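You operate a simulated robot arm through the tools that you are given. There is no shell and no other tool. Be economical: measure what you need, move in short steps, check, and stop when the job is done.

The job below is to be done with a simulated two-armed robot. You get a single attempt, and the scene is never put back.

## Task
Take the dish cloth from the wall worktop surface and hang it over the handle of the freezer drawer.

It is judged by the outcome, as a careful person would: the job done as asked, and still so three seconds after it is handed in. It fails if anything else is knocked over, pushed out of place, dropped, spilled or broken. Flat cloth is picked up by pressing the open fingertips on it (5 to 10 N) and closing them slowly along it; thin cloth reads only 2 to 8 mm in the jaws.

## Robot
Two 7-joint arms with two-finger parallel grippers on one trunk, on a base that drives. Base frame: it is fixed to the floor where the robot stands at the start and does not move with it; the origin is under the middle of the robot, x ahead of it, y to its left, z up; the surface under the hand at the start is at about z = 910. Lengths are in mm, angles in rad, forces in N, time in s.
The left shoulder is at the start at [70, 163, 1120], the right one opposite. With the tool pointing down near the work surface each hand reaches from about 380 to 880 mm from the robot's upright axis, wherever it stands, measured 20 degrees to its own side. Payload 3.43 kg a hand.
The tool frame of a hand sits at the grasp point between the pads (the TCP): z along the fingers, y along the line on which they close. The tips reach 34 mm beyond it. The gripper opens to 128 mm. The fingers are 24 mm wide and 12 mm thick; the gripper's body (48 by 130 mm) begins 96 mm behind the TCP.
Orientation is that of the tool frame in the base frame, as a unit quaternion [x, y, z, w]. With the fingers straight down and closing along the base's y, the tool's x points along the base's -x, its y along +y and its z along -z.

## Interface
- The arms move only by the tool move_arm. It takes "left_deltas", "right_deltas" or both (then of equal length, played together; a hand with none holds still); each is text: rows parted by semicolons, each of 7 numbers parted by spaces: the shift along the base's x, y, z in units of 20 mm (1.0 is 20 mm), then the turn, a rotation vector about the base's x, y, z in units of 6 degrees (1.0 is 6 degrees), then the opening, from 0 (shut) to 1 (fully open). In form: x y z rx ry rz fingers; .... A call has 1 to 10 rows; each row shifts and turns the commanded pose from where the row before left it. A call with a number of a shift or a turn outside -1 to 1 is refused whole. A row lasts 0.2 s, in which the tool goes at most 50 mm and 0.15 rad; a call with a longer step from one row to the next is refused whole, and so is a gripper value outside its range. Where a pose cannot be reached the arm comes as near as it can. A force on the tool above 40 N (or 10 N above the force at the start of the call, whichever is more), or a blocked arm, ends the call early, and 0.2 s more pass. The fingers move at their own pace (about 153 mm/s each) and stop on an object; they squeeze with about 32 N. The grip force told is the motor's: it shows also when the fingers shut on nothing. Time passes only in rows, and 0.2 s behind the last, so rows that do not move let the fingers close. It gives the time, the measured TCP pose, the force on the tool (base axes), the opening and the grip force at its end, in the units of the frame above (readings bear some noise), with the torque about the TCP (base axes, N m) and any sound that the robot's microphone picked up.
- Cameras (640 x 400 px; columns grow to the right, rows downward): "scene" is now at [139.5, 1.1, 1353.2]; the picture's right is [-0.00, -1.00, 0.00], its down [-0.52, 0.00, -0.86] and it looks along [0.86, -0.00, -0.52] (base axes); focal length 286 px, centre (320, 200). "left" rides on the left gripper at [76, 11, -160] in its tool frame; the picture's right is [-0.15, 0.99, 0.00], its down [-0.88, -0.13, -0.46] and it looks along [-0.45, -0.07, 0.89] (tool axes); focal length 234 px, centre (320, 200). "right" rides on the right gripper at [76, -11, -160] in its tool frame; the picture's right is [0.15, 0.99, 0.00], its down [-0.88, 0.13, -0.46] and it looks along [-0.45, 0.07, 0.89] (tool axes); focal length 234 px, centre (320, 200). There is no depth. A picture from a camera that has moved, and an enlarged one, comes with that camera's place and axes in the base frame and with its lens.
- camera(camera): a new picture of that camera. The clock stands still meanwhile.
- lift_body(by): slides the trunk up (or, below 0, down) by that many mm; the arms and the scene camera ride with it, the base frame stays. It gives what a move gives, with no picture.
- drive_base(legs): drives the robot by 1 to 6 legs, each [ahead, left, turn to the left] in mm, mm and rad, along the robot's own axes; the way and the turn of a leg run together, so that a leg with both is an arc; at most 1500 mm and 3.142 rad a leg. The arms and the cameras ride along, it lands a little off, and it stops where it bumps. It gives what a move gives.
- head_to(pan, tilt): turns the head with the scene camera to pan (to the left, within 1.501 rad either way) and tilt (down, from -0.506 to 1.204), counted from straight ahead of the robot. It gives what a move gives.
- zoom(camera, box): a new picture of the part [left, top, right, bottom] of that camera's present view, enlarged. The clock stands still meanwhile.
- job_done(): hands the job in; it is judged then, once.

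Work in short steps. Places have to be worked out from the pictures, the camera data and where the tool is seen: move nearer, look again, correct. Check each grasp and each placing, and mend what went wrong. You have 120 turns and 108 pictures in all, those below and enlarged ones among them. Open the grippers and draw the arms clear of the work before you hand the job in, unless the task says otherwise; then end with one line.

The tools are called after "Call:" as name(argument=value, ...) on one line, values as JSON. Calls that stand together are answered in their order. move_arm: Moves the arms, as the interface text tells. Its arguments: {"type":"object","properties":{"left_deltas":{"type":"string"},"right_deltas":{"type":"string"}},"required":[]} The other tools are called the same way: lift_body (by) slides the trunk up or down; drive_base (legs) drives the base; head_to (pan, tilt) turns the head that bears the scene camera; camera (camera) takes a picture; zoom (camera, box) takes an enlarged picture of a part of a camera's view; job_done () hands the job in.

At the start:

```text
t: 0.0
left_eef_pos: [475.7, 216.1, 1047.3]
left_tool_rot: [-0.001, 1.0, 0.0, -0.001]
left_ft_force: [-0.1, -1.6, 0.6]
left_moment: [0.01, 0.01, 0.01]
left_opening: 128.0
left_gripper_force: 0.0
right_eef_pos: [500.3, -148.0, 1151.8]
right_tool_rot: [0.001, 1.0, 0.0, 0.001]
right_ft_force: [0.6, 0.0, -0.1]
right_moment: [0.0, 0.0, -0.01]
right_opening: 127.9
right_gripper_force: 0.1
trunk travel left (down, up): [-600.0, 340.0]
robot x, y, heading: [-0.0, 1.2, -0.005]
head pan, tilt: [-0.002, 0.541]
```

scene: 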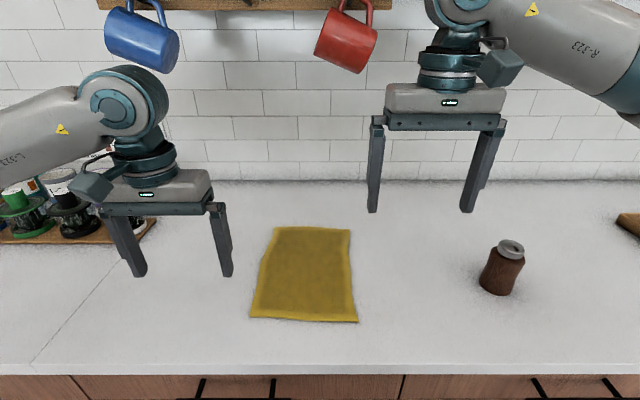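
right: 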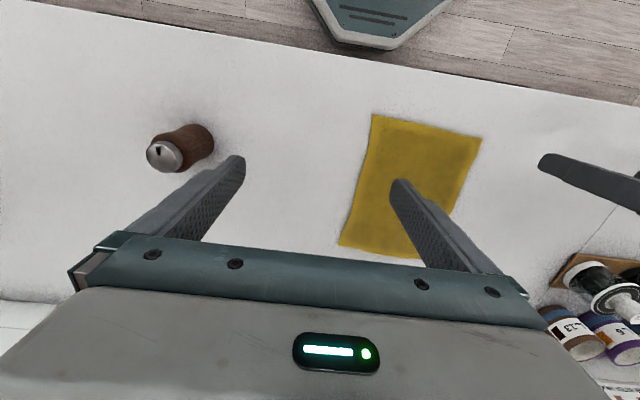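
left: 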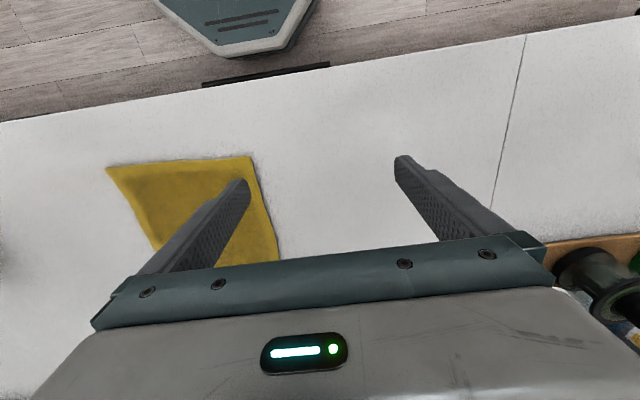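

I see the cloth at about x 460–735, y -70–120. I'll look around for the freezer drawer.

Call:
head_to(pan=0, tilt=1.15)

Call:
camera(camera="scene")

Call:
head_to(pan=1.2, tilt=0.6)

Call:
camera(camera="scene")

Call:
head_to(pan=-1.2, tilt=0.6)

Call:
camera(camera="scene")

```text
t: 1.0
left_eef_pos: [473.9, 216.7, 1046.6]
left_tool_rot: [-0.001, 1.0, -0.001, 0.001]
left_ft_force: [-0.3, -0.4, 0.3]
left_moment: [-0.02, 0.0, 0.01]
left_opening: 127.9
left_gripper_force: 0.0
right_eef_pos: [499.2, -147.5, 1152.9]
right_tool_rot: [0.0, 1.0, 0.0, -0.001]
right_ft_force: [0.9, -0.1, -0.1]
right_moment: [-0.02, -0.01, 0.04]
right_opening: 128.0
right_gripper_force: 0.1
trunk travel left (down, up): [-600.0, 340.0]
robot x, y, heading: [0.2, -0.4, 0.002]
head pan, tilt: [0.0, 1.15]
```

```text
104 pictures are left
camera scene: at [109.2, 1.2, 1306.2], right [0.0, -1.0, 0.0], down [-0.91, 0.0, -0.41], along [0.41, 0.0, -0.91], focal length 286 px, centre (320, 200)
```

scene: 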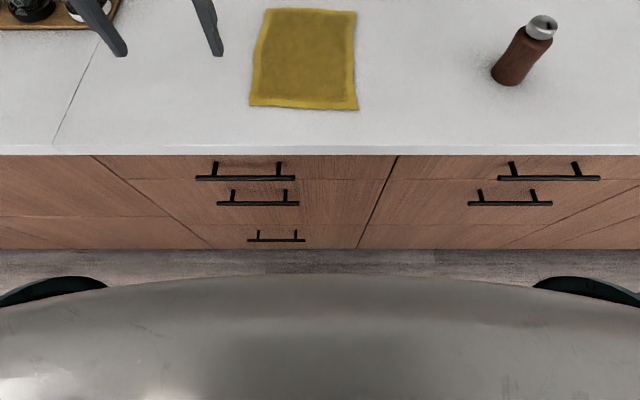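

```text
t: 2.4
left_eef_pos: [474.7, 216.1, 1045.9]
left_tool_rot: [-0.001, 1.0, 0.0, 0.0]
left_ft_force: [0.0, -0.4, 0.6]
left_moment: [0.01, -0.01, -0.05]
left_opening: 127.9
left_gripper_force: 0.1
right_eef_pos: [501.4, -148.6, 1151.4]
right_tool_rot: [0.0, 1.0, 0.0, 0.0]
right_ft_force: [0.1, -0.2, 0.5]
right_moment: [0.07, 0.0, 0.01]
right_opening: 128.3
right_gripper_force: 0.0
trunk travel left (down, up): [-600.0, 340.0]
robot x, y, heading: [-1.5, 1.1, 0.0]
head pan, tilt: [1.201, 0.6]
```

```text
103 pictures are left
camera scene: at [81.6, 83.6, 1347.9], right [0.93, -0.36, 0.0], down [-0.2, -0.53, -0.82], along [0.3, 0.77, -0.57], focal length 286 px, centre (320, 200)
```

scene: 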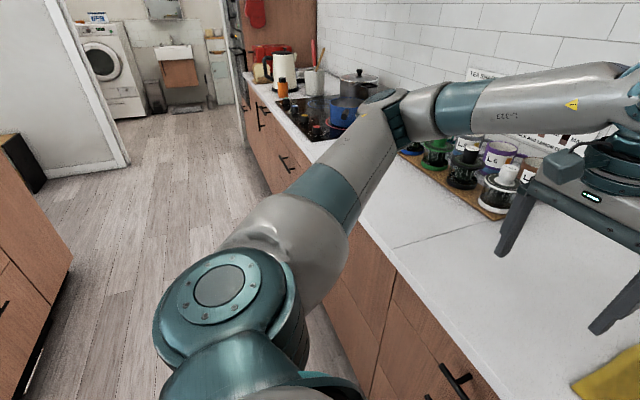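

```text
t: 4.6
left_eef_pos: [474.8, 215.8, 1047.0]
left_tool_rot: [-0.002, 1.0, 0.0, 0.0]
left_ft_force: [-0.7, -0.4, -0.2]
left_moment: [0.01, 0.01, 0.01]
left_opening: 128.0
left_gripper_force: 0.0
right_eef_pos: [500.5, -147.6, 1152.8]
right_tool_rot: [0.0, 1.0, 0.001, 0.001]
right_ft_force: [-0.7, 0.1, -0.4]
right_moment: [-0.02, -0.02, -0.03]
right_opening: 128.1
right_gripper_force: 0.0
trunk travel left (down, up): [-600.0, 340.0]
robot x, y, heading: [0.9, -4.6, -0.001]
head pan, tilt: [-1.201, 0.6]
```

```text
102 pictures are left
camera scene: at [81.5, -81.2, 1347.9], right [-0.93, -0.36, 0.0], down [-0.2, 0.53, -0.83], along [0.3, -0.77, -0.56], focal length 286 px, centre (320, 200)
```

scene: 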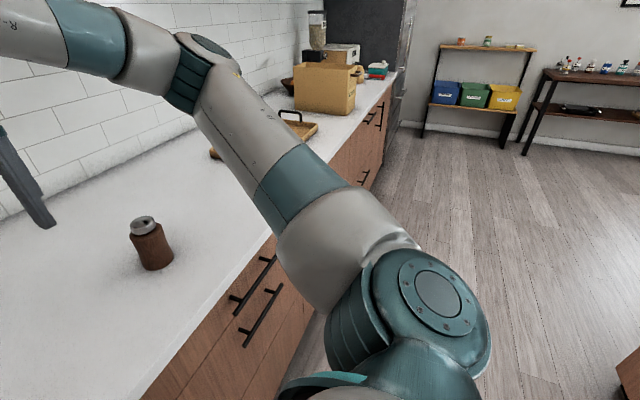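

A dark tall unit stands at the right end of the worktop, probably a fridge-freezer. I'll zoom in on it.

Call:
zoom(camera="scene", box=[280, 0, 440, 100])

Call:
head_to(pan=-1.2, tilt=0.1)

Call:
camera(camera="scene")

```text
4.00 times, centred on (360, 50) of scene
camera zoom: at [81.5, -81.2, 1347.9], right [-0.93, -0.36, 0.0], down [-0.2, 0.53, -0.83], along [0.3, -0.77, -0.56], focal length 1145 px, centre (160, 800)
```

zoom: 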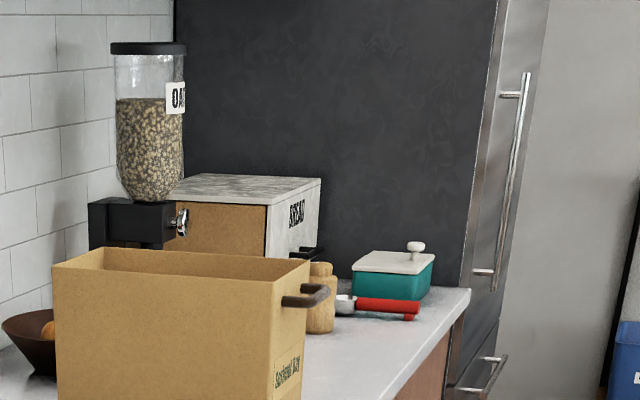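

```text
t: 5.5
left_eef_pos: [475.6, 215.9, 1047.2]
left_tool_rot: [0.0, 1.0, 0.0, 0.0]
left_ft_force: [0.6, -0.4, 0.7]
left_moment: [0.02, -0.01, -0.01]
left_opening: 128.2
left_gripper_force: 0.1
right_eef_pos: [500.0, -147.9, 1150.9]
right_tool_rot: [0.0, 1.0, 0.0, 0.0]
right_ft_force: [0.1, 0.9, -0.1]
right_moment: [0.0, -0.02, -0.02]
right_opening: 128.0
right_gripper_force: 0.1
trunk travel left (down, up): [-600.0, 340.0]
robot x, y, heading: [-1.1, -2.6, 0.005]
head pan, tilt: [-1.201, 0.099]
```

```text
100 pictures are left
camera scene: at [82.8, -84.6, 1394.0], right [-0.93, -0.36, 0.0], down [-0.04, 0.09, -0.99], along [0.36, -0.93, -0.1], focal length 286 px, centre (320, 200)
```

scene: 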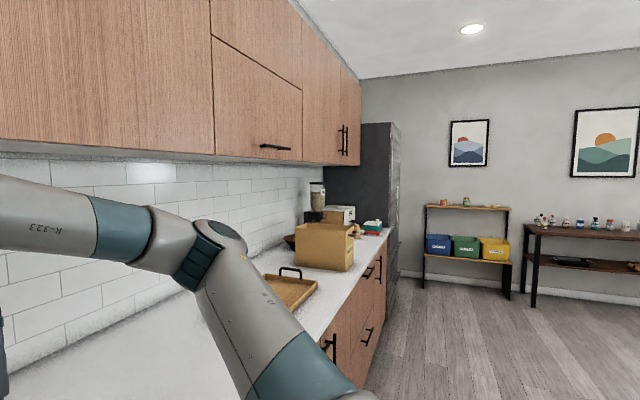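

The freezer drawer is most likely the lower drawer of the fridge at y ≈ -2700, with a horizontal handle at about z 735. My plan is to pinch the cloth's near edge with both hands, closing along x, so that it hangs flat. First I turn both hands by 90°.

Call:
move_arm(left_deltas="0 0 0 0 0 -1 1;0 0 0 0 0 -1 1;0 0 0 0 0 -1 1;0 0 0 0 0 -1 1;0 0 0 0 0 -1 1;0 0 0 0 0 -1 1;0 0 0 0 0 -1 1;0 0 0 0 0 -1 1", right_deltas="0 0 0 0 0 1 1;0 0 0 0 0 1 1;0 0 0 0 0 1 1;0 0 0 0 0 1 1;0 0 0 0 0 1 1;0 0 0 0 0 1 1;0 0 0 0 0 1 1;0 0 0 0 0 1 1")

Call:
move_arm(left_deltas="0 0 0 0 0 -1 1;0 0 0 0 0 -1 1;0 0 0 0 0 -1 1;0 0 0 0 0 -1 1;0 0 0 0 0 -1 1;0 0 0 0 0 -1 1;0 0 0 0 0 -1 1;0 0 0 0 0 0 1", right_deltas="0 0 0 0 0 1 1;0 0 0 0 0 1 1;0 0 0 0 0 1 1;0 0 0 0 0 1 1;0 0 0 0 0 1 1;0 0 0 0 0 1 1;0 0 0 0 0 1 1;0 0 0 0 0 0 1")

Call:
head_to(pan=0, tilt=0.7)

Call:
camera(camera="scene")

```text
t: 7.3
left_eef_pos: [475.2, 216.3, 1047.0]
left_tool_rot: [0.406, 0.914, 0.0, 0.0]
left_ft_force: [-0.1, -0.7, 0.7]
left_moment: [-0.02, 0.01, -0.01]
left_opening: 127.9
left_gripper_force: 0.0
right_eef_pos: [500.5, -147.7, 1152.5]
right_tool_rot: [-0.407, 0.914, 0.0, -0.001]
right_ft_force: [0.8, 0.1, 0.1]
right_moment: [0.04, 0.02, -0.02]
right_opening: 128.1
right_gripper_force: 0.1
trunk travel left (down, up): [-600.0, 340.0]
robot x, y, heading: [1.7, 2.4, -0.004]
head pan, tilt: [-1.201, 0.099]
```

```text
t: 9.1
left_eef_pos: [420.1, 177.5, 1044.7]
left_tool_rot: [0.705, 0.709, 0.0, 0.0]
left_ft_force: [0.2, 0.4, -0.3]
left_moment: [-0.03, -0.04, -0.03]
left_opening: 128.2
left_gripper_force: 0.1
left hand out of reach, approached as far as the arm can: row 5, 6, 7
right_eef_pos: [440.2, -117.7, 1136.1]
right_tool_rot: [-0.706, 0.708, 0.001, 0.0]
right_ft_force: [-0.4, -0.1, 0.4]
right_moment: [-0.01, 0.01, -0.02]
right_opening: 128.1
right_gripper_force: 0.0
right hand out of reach, approached as far as the arm can: row 5, 6, 7
trunk travel left (down, up): [-600.0, 340.0]
robot x, y, heading: [0.7, -2.4, 0.006]
head pan, tilt: [-1.201, 0.099]
```

```text
t: 10.5
left_eef_pos: [420.2, 177.2, 1044.1]
left_tool_rot: [0.705, 0.709, 0.001, 0.0]
left_ft_force: [-0.8, -0.1, -0.9]
left_moment: [0.04, -0.03, -0.01]
left_opening: 128.2
left_gripper_force: 0.1
right_eef_pos: [441.8, -116.6, 1135.3]
right_tool_rot: [-0.705, 0.709, -0.001, 0.001]
right_ft_force: [-0.3, 0.2, 0.0]
right_moment: [0.0, -0.01, -0.02]
right_opening: 128.1
right_gripper_force: 0.0
trunk travel left (down, up): [-600.0, 340.0]
robot x, y, heading: [0.2, 3.9, 0.004]
head pan, tilt: [0.0, 0.7]
```

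```text
99 pictures are left
camera scene: at [134.5, 1.2, 1339.3], right [0.0, -1.0, 0.0], down [-0.64, 0.0, -0.77], along [0.77, 0.0, -0.64], focal length 286 px, centre (320, 200)
```

scene: 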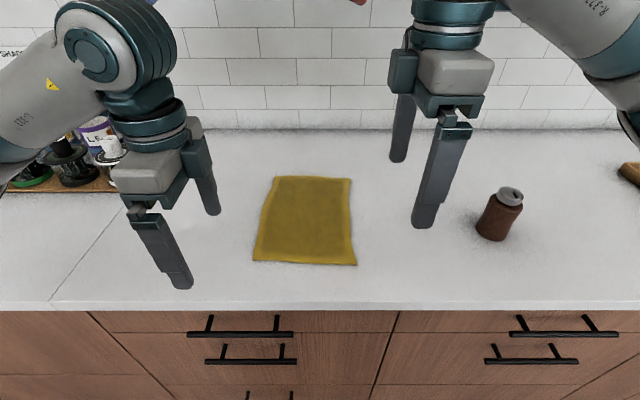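

The hands reached the required orientation but got pulled inward at a wrist limit. I move them gradually over the cloth with the fingers at 42 mm and see where they end up.

Call:
move_arm(left_deltas="0 -1 0 0 0 0 0.33;0 -1 0 0 0 0 0.33;0 -1 0 0 0 0 0.33", right_deltas="0 1 0 0 0 0 0.33;0 1 0 0 0 0 0.33;0 0 -1 0 0 0 0.33")

```text
t: 11.3
left_eef_pos: [421.3, 114.6, 1045.0]
left_tool_rot: [0.707, 0.707, -0.001, -0.001]
left_ft_force: [0.6, 0.6, 0.5]
left_moment: [0.05, 0.02, -0.01]
left_opening: 42.6
left_gripper_force: 0.1
right_eef_pos: [440.8, -79.6, 1114.4]
right_tool_rot: [0.707, -0.707, -0.001, -0.001]
right_ft_force: [0.6, -0.5, -0.3]
right_moment: [0.02, 0.02, -0.01]
right_opening: 42.2
right_gripper_force: 0.2
trunk travel left (down, up): [-600.0, 340.0]
robot x, y, heading: [0.5, 0.8, 0.001]
head pan, tilt: [0.0, 0.7]
```

Moves track well from the measured pose. I continue to just above the cloth.

Call:
move_arm(left_deltas="1 -0.4 0 0 0 0 0.33;1 -0.4 0 0 0 0 0.33;1 0 0 0 0 0 0.33;0.8 0 -0.7 0 0 0 0.33;0 0 -1 0 0 0 0.33;0 0 -1 0 0 0 0.33", right_deltas="1 0.6 -1 0 0 0 0.33;1 0.6 -1 0 0 0 0.33;0.8 0.6 -1 0 0 0 0.33;0 0 -1 0 0 0 0.33;0 0 -1 0 0 0 0.33;0 0 -1 0 0 0 0.33")

Call:
camera(camera="scene")

Call:
camera(camera="left")

Call:
camera(camera="right")

```text
t: 12.7
left_eef_pos: [465.1, 87.5, 990.4]
left_tool_rot: [0.705, 0.709, 0.0, 0.001]
left_ft_force: [0.2, 0.2, -0.8]
left_moment: [0.02, 0.0, -0.02]
left_opening: 42.0
left_gripper_force: 0.1
left hand out of reach, approached as far as the arm can: row 3, 4
right_eef_pos: [480.6, -38.1, 993.7]
right_tool_rot: [-0.704, 0.71, 0.0, -0.001]
right_ft_force: [-0.3, 0.6, 0.1]
right_moment: [0.01, 0.01, 0.0]
right_opening: 42.4
right_gripper_force: 0.0
right hand out of reach, approached as far as the arm can: row 2, 3
trunk travel left (down, up): [-600.0, 340.0]
robot x, y, heading: [0.8, -1.8, -0.002]
head pan, tilt: [0.0, 0.7]
```

```text
98 pictures are left
camera scene: at [135.3, 0.9, 1339.3], right [0.0, -1.0, 0.0], down [-0.64, 0.0, -0.76], along [0.76, 0.0, -0.64], focal length 286 px, centre (320, 200)
```

scene: 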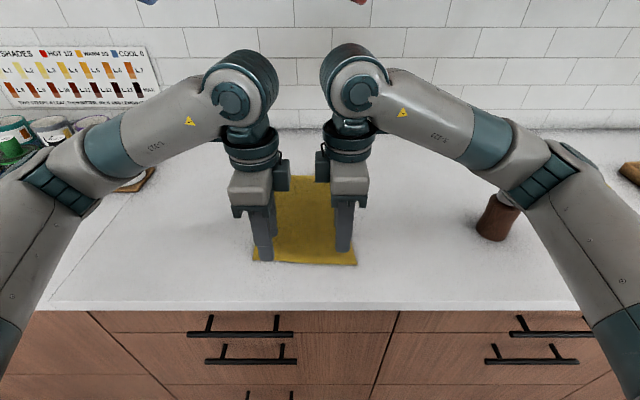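

```text
97 pictures are left
camera left: at [473.5, 163.2, 1149.0], right [0.99, -0.14, 0.0], down [-0.13, -0.88, 0.46], along [-0.07, -0.45, -0.89], focal length 234 px, centre (320, 200)
```

left: 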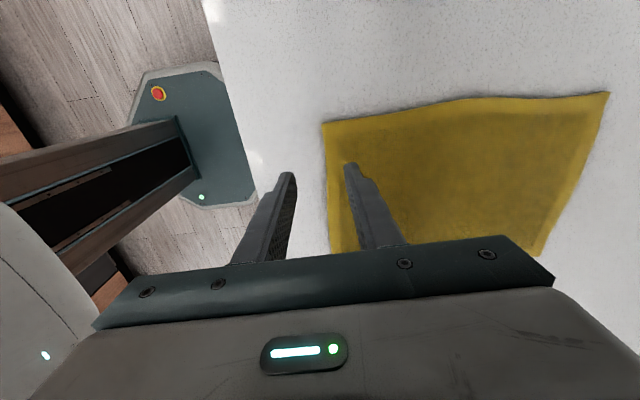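

```text
96 pictures are left
camera right: at [491.0, -114.7, 1152.2], right [-0.99, -0.14, 0.0], down [-0.12, 0.88, 0.46], along [-0.07, 0.45, -0.89], focal length 234 px, centre (320, 200)
```

right: 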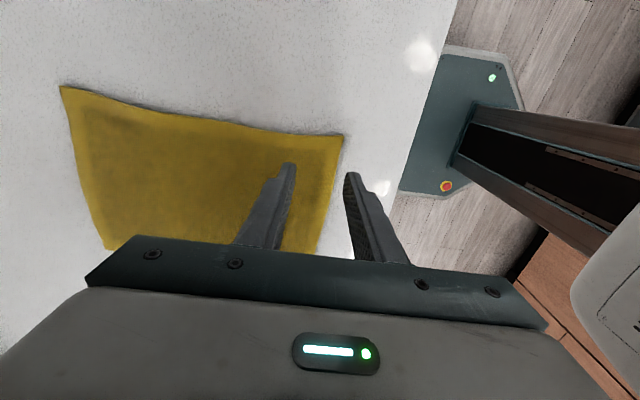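

Reach stops near x 465–480 in this orientation. Turning each hand back by about 12° should free the reach, and the pinch will still be good.

Call:
move_arm(left_deltas="0 0 0 0 0 1 0.33;0.3 0.3 0 0 0 1 0.33;1 0.3 0 0 0 0 0.33;0.5 0 0 0 0 0 0.33", right_deltas="0 0 0 0 0 -1 0.33;0.3 0 0 0 0 -1 0.33;0.6 -0.2 0 0 0 0 0.33;0 0 0 0 0 0 0.33")

```text
t: 13.7
left_eef_pos: [501.8, 100.0, 989.9]
left_tool_rot: [0.628, 0.778, 0.0, -0.001]
left_ft_force: [-0.5, 0.2, 0.3]
left_moment: [0.03, 0.01, -0.01]
left_opening: 42.2
left_gripper_force: 0.0
right_eef_pos: [497.7, -41.0, 993.7]
right_tool_rot: [-0.63, 0.777, -0.001, -0.001]
right_ft_force: [-0.5, 1.2, -0.7]
right_moment: [0.0, 0.0, -0.01]
right_opening: 42.1
right_gripper_force: 0.1
trunk travel left (down, up): [-600.0, 340.0]
robot x, y, heading: [1.3, -2.4, 0.007]
head pan, tilt: [0.0, 0.7]
```

I lower both hands to about 10 mm above the cloth and look.

Call:
move_arm(left_deltas="0 0 -1 0 0 0 0.33;0 0 -0.6 0 0 0 0.33", right_deltas="0 0 -1 0 0 0 0.33;0 0 -0.8 0 0 0 0.33")

Call:
camera(camera="left")

Call:
camera(camera="right")

Call:
zoom(camera="scene", box=[200, 150, 400, 275])

```text
t: 14.3
left_eef_pos: [501.5, 99.6, 958.7]
left_tool_rot: [0.629, 0.778, -0.001, 0.002]
left_ft_force: [0.2, 0.5, -1.0]
left_moment: [-0.03, 0.0, 0.04]
left_opening: 42.4
left_gripper_force: 0.0
right_eef_pos: [496.3, -40.3, 958.3]
right_tool_rot: [-0.628, 0.778, -0.001, 0.0]
right_ft_force: [-0.5, 0.0, -0.1]
right_moment: [0.01, 0.0, -0.01]
right_opening: 42.0
right_gripper_force: 0.0
trunk travel left (down, up): [-600.0, 340.0]
robot x, y, heading: [0.5, -1.9, -0.001]
head pan, tilt: [0.0, 0.7]
```

```text
95 pictures are left
camera left: at [494.8, 175.9, 1117.1], right [1.0, 0.06, 0.0], down [0.06, -0.89, 0.46], along [0.03, -0.46, -0.89], focal length 234 px, centre (320, 200)
```

left: 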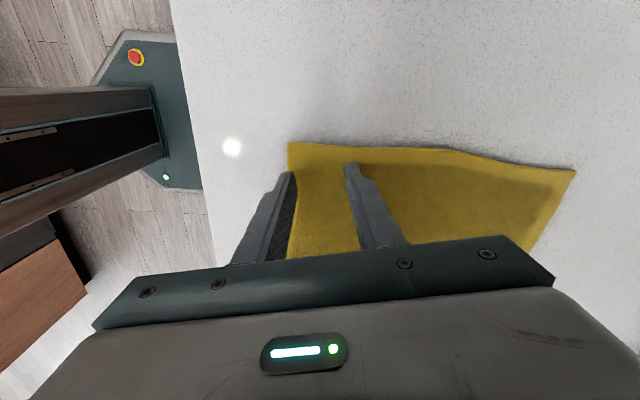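

```text
94 pictures are left
camera right: at [491.5, -118.2, 1117.6], right [-1.0, 0.06, 0.0], down [0.06, 0.89, 0.46], along [0.03, 0.45, -0.89], focal length 234 px, centre (320, 200)
```

right: 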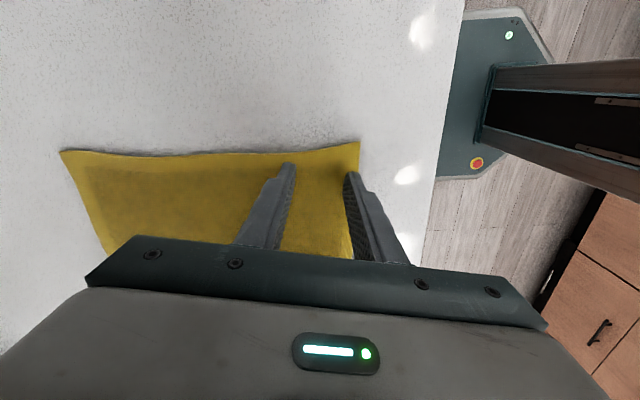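

```text
3.20 times, centred on (300, 212) of scene
camera zoom: at [133.6, 1.4, 1339.5], right [0.0, -1.0, 0.0], down [-0.64, 0.0, -0.77], along [0.77, 0.0, -0.64], focal length 916 px, centre (384, 160)
```

zoom: 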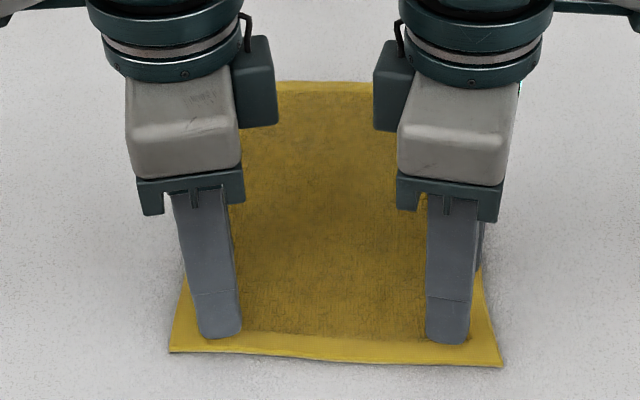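

The near fingers sit right at the cloth's edge. I shift 9 mm inward in x and lower until contact.

Call:
move_arm(left_deltas="0.45 0 -0.3 0 0 0 0.33;0 0 -0.3 0 0 0 0.33;0 0 -0.15 0 0 0 0.33", right_deltas="0.5 0 -0.3 0 0 0 0.33;0 0 -0.3 0 0 0 0.33;0 0 -0.15 0 0 0 0.33")

```text
t: 15.1
left_eef_pos: [509.6, 100.4, 947.6]
left_tool_rot: [0.628, 0.778, 0.001, 0.003]
left_ft_force: [3.5, 1.6, 23.5]
left_moment: [0.1, 0.04, -0.02]
left_opening: 42.2
left_gripper_force: 0.1
right_eef_pos: [507.4, -41.0, 946.4]
right_tool_rot: [-0.629, 0.778, -0.002, 0.002]
right_ft_force: [4.6, 0.6, 25.5]
right_moment: [0.07, -0.05, -0.01]
right_opening: 42.0
right_gripper_force: 0.0
trunk travel left (down, up): [-600.0, 340.0]
robot x, y, heading: [-0.4, 2.7, -0.001]
head pan, tilt: [0.0, 0.7]
```

Both hands are in contact at about 24 N. I ease up to 5–10 N.

Call:
move_arm(left_deltas="0 0 0.12 0 0 0 0.33", right_deltas="0 0 0.12 0 0 0 0.33")

```text
t: 15.5
left_eef_pos: [508.9, 99.9, 948.1]
left_tool_rot: [0.628, 0.778, 0.0, 0.002]
left_ft_force: [4.1, -0.6, 17.1]
left_moment: [-0.01, -0.14, 0.02]
left_opening: 42.1
left_gripper_force: 0.1
right_eef_pos: [506.3, -40.4, 946.3]
right_tool_rot: [-0.629, 0.777, -0.001, 0.002]
right_ft_force: [5.0, 2.0, 24.2]
right_moment: [0.09, -0.11, 0.01]
right_opening: 41.8
right_gripper_force: 0.0
trunk travel left (down, up): [-600.0, 340.0]
robot x, y, heading: [2.0, 3.1, 0.0]
head pan, tilt: [0.0, 0.7]
```

Call:
move_arm(left_deltas="0 0 0.1 0 0 0 0.33", right_deltas="0 0 0.16 0 0 0 0.33")

```text
t: 15.9
left_eef_pos: [508.5, 99.2, 947.0]
left_tool_rot: [0.63, 0.777, 0.0, 0.0]
left_ft_force: [1.7, -0.8, 8.7]
left_moment: [-0.01, -0.07, -0.01]
left_opening: 41.9
left_gripper_force: 0.1
right_eef_pos: [506.4, -40.1, 948.3]
right_tool_rot: [-0.628, 0.778, 0.0, -0.001]
right_ft_force: [0.4, 1.5, 7.5]
right_moment: [0.05, -0.09, 0.02]
right_opening: 41.9
right_gripper_force: 0.0
trunk travel left (down, up): [-600.0, 340.0]
robot x, y, heading: [-0.1, -3.5, 0.001]
head pan, tilt: [0.0, 0.7]
```

Both hands now press at about 8 N, so I close slowly along the cloth.

Call:
move_arm(left_deltas="0 0 0 0 0 0 0.29;0 0 0 0 0 0 0.25;0 0 0 0 0 0 0.21;0 0 0 0 0 0 0.17;0 0 0 0 0 0 0.13;0 0 0 0 0 0 0.09;0 0 0 0 0 0 0.05;0 0 0 0 0 0 0.02;0 0 0 0 0 0 0;0 0 0 0 0 0 0", right_deltas="0 0 0 0 0 0 0.29;0 0 0 0 0 0 0.25;0 0 0 0 0 0 0.21;0 0 0 0 0 0 0.17;0 0 0 0 0 0 0.13;0 0 0 0 0 0 0.09;0 0 0 0 0 0 0.05;0 0 0 0 0 0 0.02;0 0 0 0 0 0 0;0 0 0 0 0 0 0")

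Call:
zoom(camera="scene", box=[200, 150, 400, 275])

```text
t: 18.1
left_eef_pos: [510.8, 100.1, 948.6]
left_tool_rot: [0.629, 0.778, 0.0, 0.0]
left_ft_force: [-0.1, -0.9, 3.4]
left_moment: [-0.08, 0.0, 0.0]
left_opening: 4.7
left_gripper_force: 32.5
right_eef_pos: [507.7, -40.5, 947.3]
right_tool_rot: [-0.629, 0.777, 0.0, 0.0]
right_ft_force: [0.7, 1.6, 1.4]
right_moment: [0.03, -0.03, 0.02]
right_opening: 5.0
right_gripper_force: 32.0
trunk travel left (down, up): [-600.0, 340.0]
robot x, y, heading: [1.3, -0.5, 0.005]
head pan, tilt: [0.0, 0.7]
```

```text
3.20 times, centred on (300, 212) of scene
camera zoom: at [134.0, 1.2, 1339.3], right [0.0, -1.0, 0.0], down [-0.64, 0.0, -0.77], along [0.77, 0.0, -0.64], focal length 916 px, centre (384, 160)
```

zoom: 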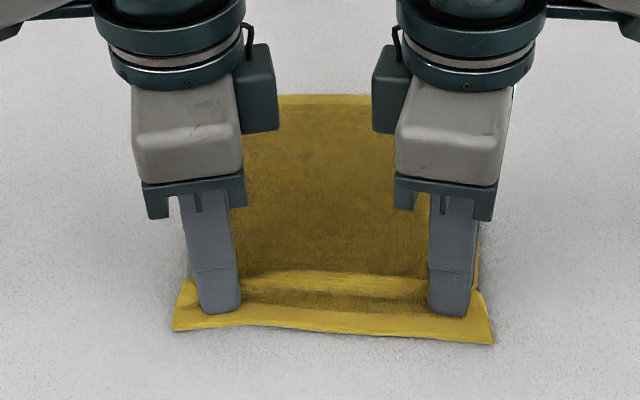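

Both hands hold a fold, with 5 mm in each pair of jaws. I lift straight up.

Call:
move_arm(left_deltas="0 0 1 0 0 0 0;0 0 1 0 0 0 0;0 0 1 0 0 0 0;0 0 1 0 0 0 0;0 0 1 0 0 0 0", right_deltas="0 0 1 0 0 0 0;0 0 1 0 0 0 0;0 0 1 0 0 0 0;0 0 1 0 0 0 0;0 0 1 0 0 0 0")

Call:
lift_body(by=250)

Call:
camera(camera="scene")

```text
t: 19.3
left_eef_pos: [508.8, 100.1, 1049.1]
left_tool_rot: [0.629, 0.778, 0.0, 0.0]
left_ft_force: [0.7, -0.9, -0.3]
left_moment: [-0.05, 0.01, 0.04]
left_opening: 4.5
left_gripper_force: 32.6
right_eef_pos: [508.4, -41.1, 1048.6]
right_tool_rot: [-0.629, 0.777, 0.0, 0.0]
right_ft_force: [-0.2, 1.2, 0.0]
right_moment: [0.01, 0.0, -0.03]
right_opening: 4.7
right_gripper_force: 32.0
trunk travel left (down, up): [-600.0, 340.0]
robot x, y, heading: [-0.1, 0.4, -0.003]
head pan, tilt: [0.0, 0.7]
```

```text
t: 21.9
left_eef_pos: [510.9, 100.3, 1298.2]
left_tool_rot: [0.629, 0.778, -0.001, -0.001]
left_ft_force: [0.7, -0.5, -1.5]
left_moment: [-0.06, 0.05, 0.02]
left_opening: 4.3
left_gripper_force: 32.4
right_eef_pos: [508.6, -40.4, 1299.4]
right_tool_rot: [-0.629, 0.777, -0.001, 0.0]
right_ft_force: [-0.2, 2.2, -0.4]
right_moment: [0.04, 0.02, -0.01]
right_opening: 4.6
right_gripper_force: 31.0
trunk travel left (down, up): [-850.0, 90.0]
robot x, y, heading: [2.4, -0.4, -0.001]
head pan, tilt: [0.0, 0.7]
```

```text
91 pictures are left
camera scene: at [134.8, 1.2, 1589.2], right [0.0, -1.0, 0.0], down [-0.64, 0.0, -0.76], along [0.76, 0.0, -0.64], focal length 286 px, centre (320, 200)
```

scene: 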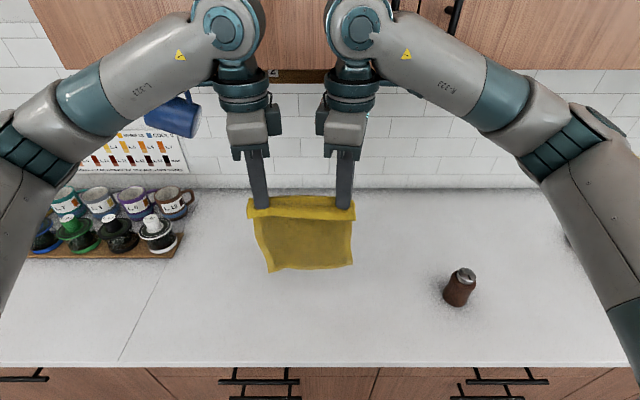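

The cloth hangs well. I need to check the aisle behind and to the right before driving.

Call:
head_to(pan=-1.5, tilt=0.75)

Call:
camera(camera="scene")

Call:
camera(camera="right")

Call:
camera(camera="left")

```text
t: 23.5
left_eef_pos: [509.8, 99.8, 1298.6]
left_tool_rot: [0.629, 0.777, 0.0, 0.0]
left_ft_force: [-0.7, -1.0, 0.1]
left_moment: [-0.01, 0.02, -0.04]
left_opening: 4.7
left_gripper_force: 32.5
right_eef_pos: [509.6, -41.1, 1297.5]
right_tool_rot: [-0.629, 0.778, 0.001, 0.001]
right_ft_force: [0.9, 1.1, 0.8]
right_moment: [0.02, 0.05, 0.02]
right_opening: 4.6
right_gripper_force: 32.3
trunk travel left (down, up): [-850.0, 90.0]
robot x, y, heading: [1.8, -0.6, 0.001]
head pan, tilt: [-1.499, 0.75]
```

```text
90 pictures are left
camera scene: at [55.6, -81.4, 1585.1], right [-1.0, -0.07, 0.0], down [-0.05, 0.68, -0.73], along [0.05, -0.73, -0.68], focal length 286 px, centre (320, 200)
```

scene: 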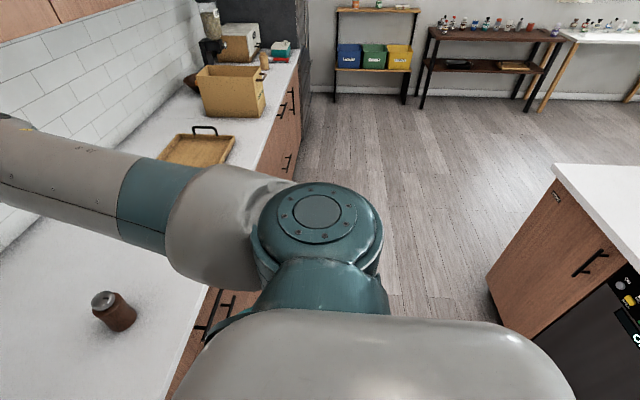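

```text
89 pictures are left
camera right: at [503.9, -117.4, 1457.8], right [-1.0, 0.06, 0.0], down [0.06, 0.89, 0.46], along [0.03, 0.45, -0.89], focal length 234 px, centre (320, 200)
```

right: 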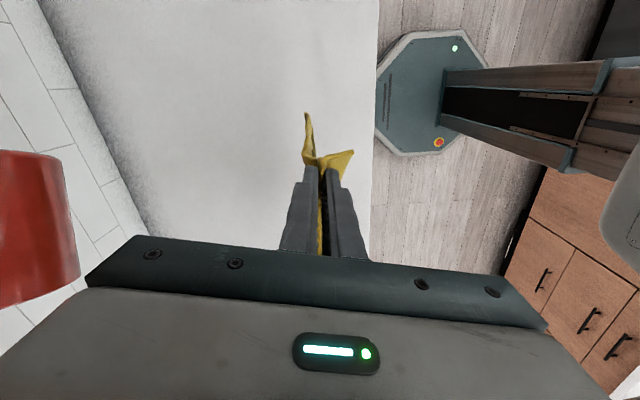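

```text
88 pictures are left
camera left: at [503.9, 176.7, 1456.8], right [1.0, 0.06, 0.0], down [0.06, -0.89, 0.46], along [0.03, -0.46, -0.89], focal length 234 px, centre (320, 200)
```

left: 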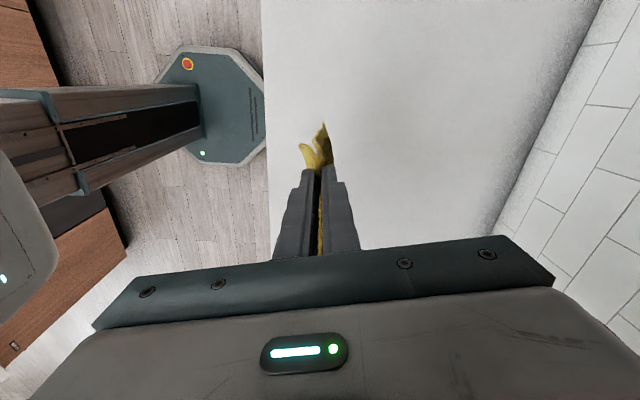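

The island's near edge is at about x = -800, so I can back up 350 mm safely. Then I drive right along the aisle, part way.

Call:
drive_base(legs=[[-350, 0, 0], [0, -1300, 0]])

Call:
head_to(pan=-0.9, tilt=0.55)

Call:
camera(camera="scene")

```text
t: 31.9
left_eef_pos: [137.6, -1204.8, 1299.1]
left_tool_rot: [0.641, 0.767, 0.0, 0.0]
left_ft_force: [-1.0, -1.4, 0.5]
left_moment: [-0.06, 0.02, 0.02]
left_opening: 4.6
left_gripper_force: 32.0
right_eef_pos: [131.9, -1344.5, 1299.0]
right_tool_rot: [-0.617, 0.787, 0.0, 0.0]
right_ft_force: [0.0, 1.5, -0.7]
right_moment: [0.03, -0.02, 0.04]
right_opening: 4.9
right_gripper_force: 32.1
trunk travel left (down, up): [-850.0, 90.0]
robot x, y, heading: [-376.4, -1287.6, -0.027]
head pan, tilt: [-1.499, 0.75]
```

```text
t: 32.9
left_eef_pos: [136.8, -1206.4, 1299.5]
left_tool_rot: [0.641, 0.768, -0.001, 0.001]
left_ft_force: [0.2, -1.9, -0.2]
left_moment: [-0.04, 0.04, 0.03]
left_opening: 4.6
left_gripper_force: 31.7
right_eef_pos: [131.5, -1346.0, 1298.6]
right_tool_rot: [-0.617, 0.787, 0.0, -0.001]
right_ft_force: [-0.8, 2.3, 0.2]
right_moment: [0.05, -0.01, 0.02]
right_opening: 4.8
right_gripper_force: 31.9
trunk travel left (down, up): [-850.0, 90.0]
robot x, y, heading: [-374.2, -1290.1, -0.03]
head pan, tilt: [-0.901, 0.55]
```

```text
87 pictures are left
camera scene: at [-272.8, -1362.1, 1602.4], right [-0.8, -0.6, 0.0], down [-0.31, 0.42, -0.85], along [0.51, -0.68, -0.52], focal length 286 px, centre (320, 200)
```

scene: 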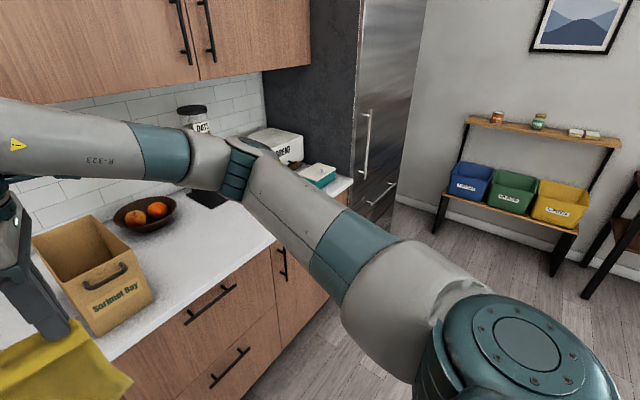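

The fridge is visible with its vertical fridge handle and a horizontal one below. I correct the heading and continue right.

Call:
drive_base(legs=[[0, 0, 0.03], [0, -1150, 0]])

Call:
head_to(pan=-0.5, tilt=0.7)

Call:
camera(camera="scene")

```text
t: 39.2
left_eef_pos: [128.2, -2350.6, 1299.6]
left_tool_rot: [0.632, 0.775, -0.001, 0.001]
left_ft_force: [-0.3, -0.8, -0.7]
left_moment: [-0.05, 0.03, 0.02]
left_opening: 4.2
left_gripper_force: 32.0
right_eef_pos: [125.3, -2489.9, 1299.1]
right_tool_rot: [-0.625, 0.781, 0.0, 0.0]
right_ft_force: [0.0, 2.4, -0.1]
right_moment: [0.03, 0.01, 0.01]
right_opening: 4.8
right_gripper_force: 32.3
trunk travel left (down, up): [-850.0, 90.0]
robot x, y, heading: [-382.0, -2442.6, -0.012]
head pan, tilt: [-0.901, 0.55]
```

```text
t: 40.0
left_eef_pos: [128.4, -2349.8, 1298.9]
left_tool_rot: [0.633, 0.774, 0.0, 0.0]
left_ft_force: [-0.6, 0.2, -0.9]
left_moment: [0.0, 0.04, -0.01]
left_opening: 4.5
left_gripper_force: 32.2
right_eef_pos: [125.2, -2489.5, 1298.8]
right_tool_rot: [-0.625, 0.78, 0.001, 0.001]
right_ft_force: [0.3, 2.2, 0.3]
right_moment: [0.05, 0.03, 0.05]
right_opening: 4.9
right_gripper_force: 32.4
trunk travel left (down, up): [-850.0, 90.0]
robot x, y, heading: [-381.1, -2444.7, -0.011]
head pan, tilt: [-0.499, 0.7]
```

```text
86 pictures are left
camera scene: at [-259.4, -2485.5, 1589.3], right [-0.49, -0.87, 0.0], down [-0.56, 0.31, -0.76], along [0.67, -0.37, -0.64], focal length 286 px, centre (320, 200)
```

scene: 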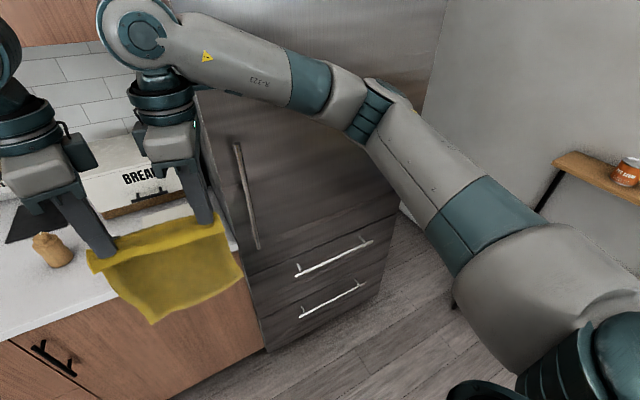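

There are two drawers under the fridge door, so I'll zoom in to see which is which.

Call:
zoom(camera="scene", box=[200, 150, 440, 350])

```text
2.00 times, centred on (320, 250) of scene
camera zoom: at [-259.4, -2485.5, 1589.3], right [-0.49, -0.87, 0.0], down [-0.56, 0.31, -0.76], along [0.67, -0.37, -0.64], focal length 573 px, centre (320, 100)
```

zoom: 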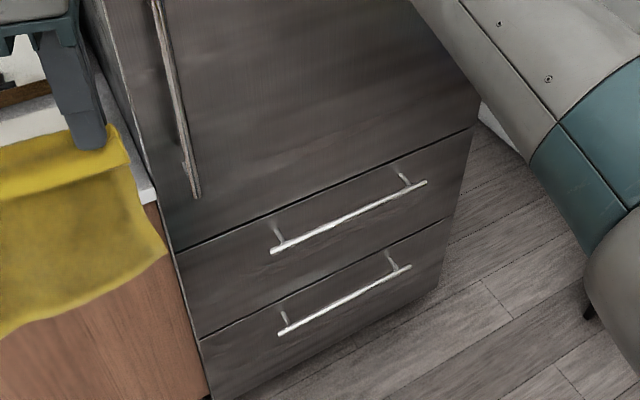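

The upper drawer handle works out at x≈330, z≈705, y from -2710 to -3063, and the lower one at z≈410. I drive right to centre on it and check closer for labels.

Call:
drive_base(legs=[[0, 0, 0.012], [0, -465, 0]])

Call:
head_to(pan=0, tilt=0.9)

Call:
camera(camera="scene")

Call:
camera(camera="right")

```text
t: 43.1
left_eef_pos: [126.6, -2807.1, 1297.2]
left_tool_rot: [0.63, 0.777, -0.001, 0.0]
left_ft_force: [-1.2, -2.4, 0.1]
left_moment: [-0.04, 0.03, 0.0]
left_opening: 4.6
left_gripper_force: 32.1
right_eef_pos: [124.6, -2947.5, 1298.8]
right_tool_rot: [-0.628, 0.778, 0.0, 0.0]
right_ft_force: [0.0, 1.2, 0.0]
right_moment: [0.02, -0.01, 0.02]
right_opening: 4.5
right_gripper_force: 32.1
trunk travel left (down, up): [-850.0, 90.0]
robot x, y, heading: [-382.9, -2906.2, -0.003]
head pan, tilt: [-0.499, 0.7]
```

```text
t: 44.1
left_eef_pos: [127.3, -2808.6, 1298.3]
left_tool_rot: [0.63, 0.776, 0.0, 0.0]
left_ft_force: [-0.6, -0.9, 0.3]
left_moment: [-0.02, 0.0, -0.01]
left_opening: 4.6
left_gripper_force: 31.3
right_eef_pos: [123.9, -2949.4, 1298.4]
right_tool_rot: [-0.628, 0.778, 0.0, 0.0]
right_ft_force: [-0.8, 0.8, 0.2]
right_moment: [0.06, -0.01, -0.01]
right_opening: 4.7
right_gripper_force: 32.4
trunk travel left (down, up): [-850.0, 90.0]
robot x, y, heading: [-380.3, -2907.1, -0.003]
head pan, tilt: [0.0, 0.901]
```

```text
84 pictures are left
camera scene: at [-258.6, -2906.7, 1573.2], right [0.0, -1.0, 0.0], down [-0.78, 0.0, -0.62], along [0.62, 0.0, -0.78], focal length 286 px, centre (320, 200)
```

scene: 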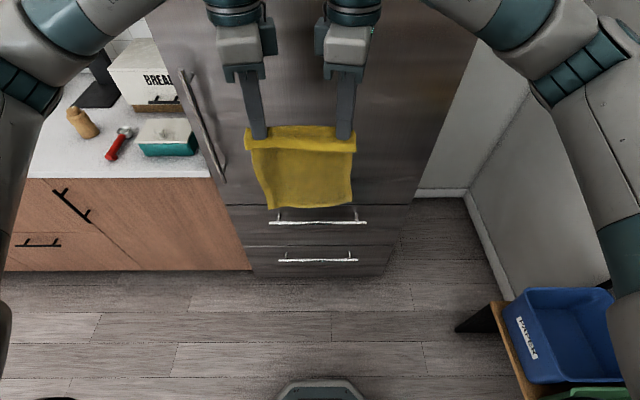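

```text
83 pictures are left
camera right: at [119.5, -3026.5, 1457.8], right [-1.0, 0.07, 0.0], down [0.06, 0.89, 0.46], along [0.03, 0.46, -0.89], focal length 234 px, centre (320, 200)
```

right: 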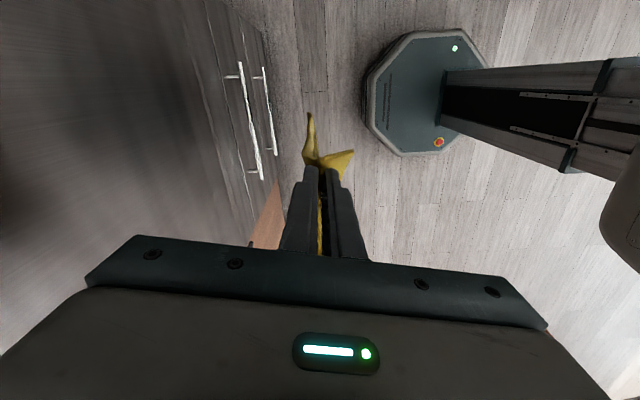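

Next I zoom in on the drawers for labels and the handle geometry.

Call:
zoom(camera="scene", box=[220, 180, 420, 290])

Call:
zoom(camera="right", box=[180, 20, 340, 220])

```text
3.20 times, centred on (320, 235) of scene
camera zoom: at [-258.6, -2906.7, 1573.2], right [0.0, -1.0, 0.0], down [-0.78, 0.0, -0.62], along [0.62, 0.0, -0.78], focal length 916 px, centre (320, 88)
```

zoom: 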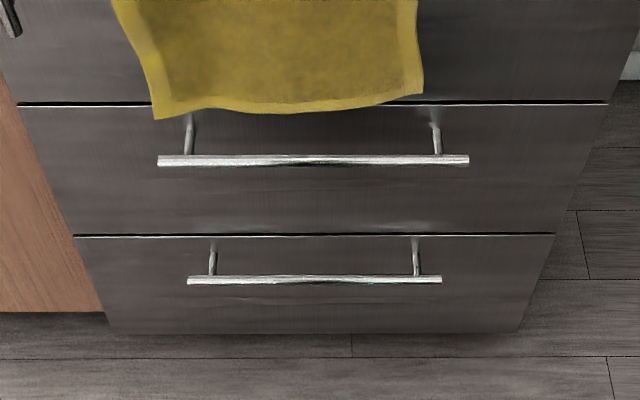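

```text
2.00 times, centred on (260, 120) of right
camera zoom: at [119.5, -3026.5, 1457.8], right [-1.0, 0.07, 0.0], down [0.06, 0.89, 0.46], along [0.03, 0.46, -0.89], focal length 468 px, centre (440, 360)
```

zoom: 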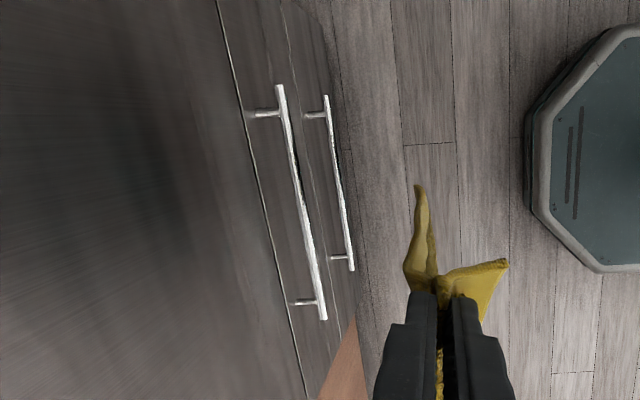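

There are no labels; both drawers are alike, so I use the upper freezer drawer's handle. Before lowering, I check the right arm's clearance to the shelf.

Call:
head_to(pan=-1.3, tilt=0.6)

Call:
camera(camera="scene")

```text
t: 45.5
left_eef_pos: [125.6, -2810.0, 1298.6]
left_tool_rot: [0.63, 0.777, 0.001, 0.0]
left_ft_force: [-0.4, -1.1, 0.6]
left_moment: [-0.01, -0.02, 0.01]
left_opening: 4.6
left_gripper_force: 32.2
right_eef_pos: [125.3, -2949.1, 1298.2]
right_tool_rot: [-0.628, 0.779, 0.0, 0.0]
right_ft_force: [0.3, 2.2, 0.1]
right_moment: [0.06, -0.03, -0.02]
right_opening: 4.9
right_gripper_force: 31.9
trunk travel left (down, up): [-850.0, 90.0]
robot x, y, heading: [-383.2, -2905.1, 0.0]
head pan, tilt: [-1.3, 0.6]
```

```text
80 pictures are left
camera scene: at [-310.7, -2991.4, 1597.9], right [-0.96, -0.26, 0.0], down [-0.15, 0.55, -0.82], along [0.22, -0.8, -0.57], focal length 286 px, centre (320, 200)
```

scene: 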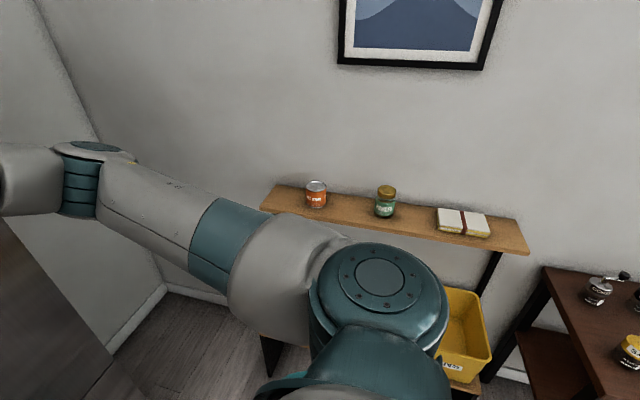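

The shelf front is at y≈-3800, well clear of the elbow. I lower the trunk 300 mm while still standing off the fridge, and look.

Call:
lift_body(by=-300)

Call:
head_to(pan=0, tilt=0.8)

Call:
camera(camera="scene")

Call:
camera(camera="right")

Call:
camera(camera="left")

```text
t: 48.5
left_eef_pos: [125.4, -2809.5, 998.9]
left_tool_rot: [0.63, 0.776, 0.0, 0.0]
left_ft_force: [0.0, 0.0, -1.1]
left_moment: [-0.04, -0.01, -0.01]
left_opening: 4.4
left_gripper_force: 32.2
right_eef_pos: [124.6, -2948.7, 999.1]
right_tool_rot: [-0.628, 0.778, 0.0, 0.0]
right_ft_force: [-0.1, 1.5, -1.0]
right_moment: [0.06, 0.01, 0.03]
right_opening: 4.8
right_gripper_force: 31.9
trunk travel left (down, up): [-550.0, 390.0]
robot x, y, heading: [-385.3, -2905.8, -0.006]
head pan, tilt: [-1.3, 0.6]
```

```text
t: 50.0
left_eef_pos: [126.4, -2810.2, 998.3]
left_tool_rot: [0.63, 0.776, 0.0, 0.0]
left_ft_force: [0.4, -1.3, -0.1]
left_moment: [-0.04, 0.01, 0.0]
left_opening: 4.4
left_gripper_force: 31.7
right_eef_pos: [124.9, -2950.1, 998.8]
right_tool_rot: [-0.628, 0.778, 0.0, 0.0]
right_ft_force: [-1.1, 1.0, -0.4]
right_moment: [0.04, 0.01, 0.0]
right_opening: 4.8
right_gripper_force: 32.1
trunk travel left (down, up): [-550.0, 390.0]
robot x, y, heading: [-381.4, -2907.3, -0.002]
head pan, tilt: [0.0, 0.799]
```

```text
79 pictures are left
camera scene: at [-253.5, -2906.6, 1281.0], right [0.0, -1.0, 0.0], down [-0.72, 0.0, -0.7], along [0.7, 0.0, -0.72], focal length 286 px, centre (320, 200)
```

scene: 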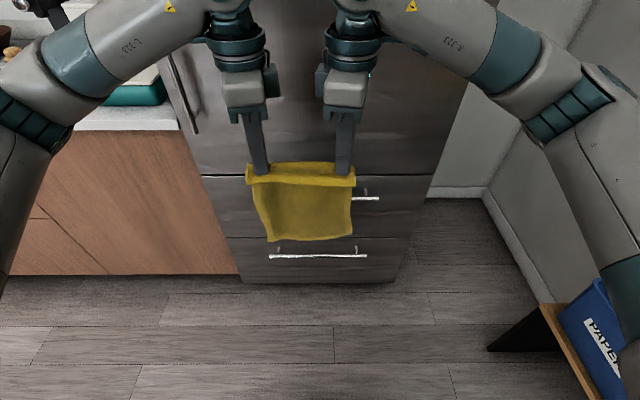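

```text
78 pictures are left
camera right: at [119.5, -3026.3, 1157.8], right [-1.0, 0.07, 0.0], down [0.06, 0.89, 0.46], along [0.03, 0.46, -0.89], focal length 234 px, centre (320, 200)
```

right: 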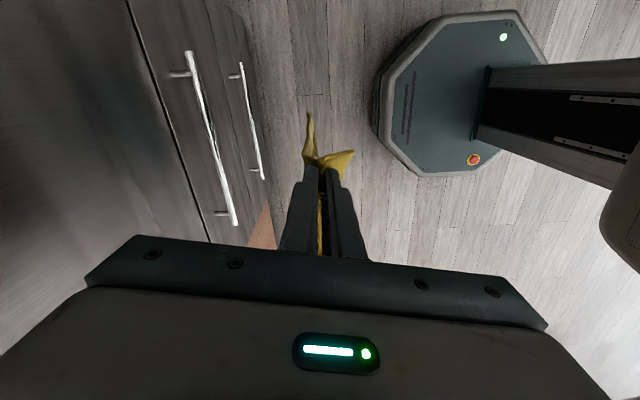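

```text
77 pictures are left
camera left: at [120.7, -2732.3, 1156.8], right [1.0, 0.06, 0.0], down [0.05, -0.89, 0.46], along [0.03, -0.46, -0.89], focal length 234 px, centre (320, 200)
```

left: 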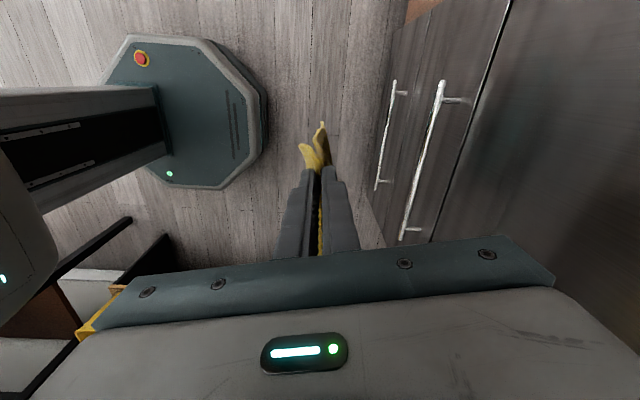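

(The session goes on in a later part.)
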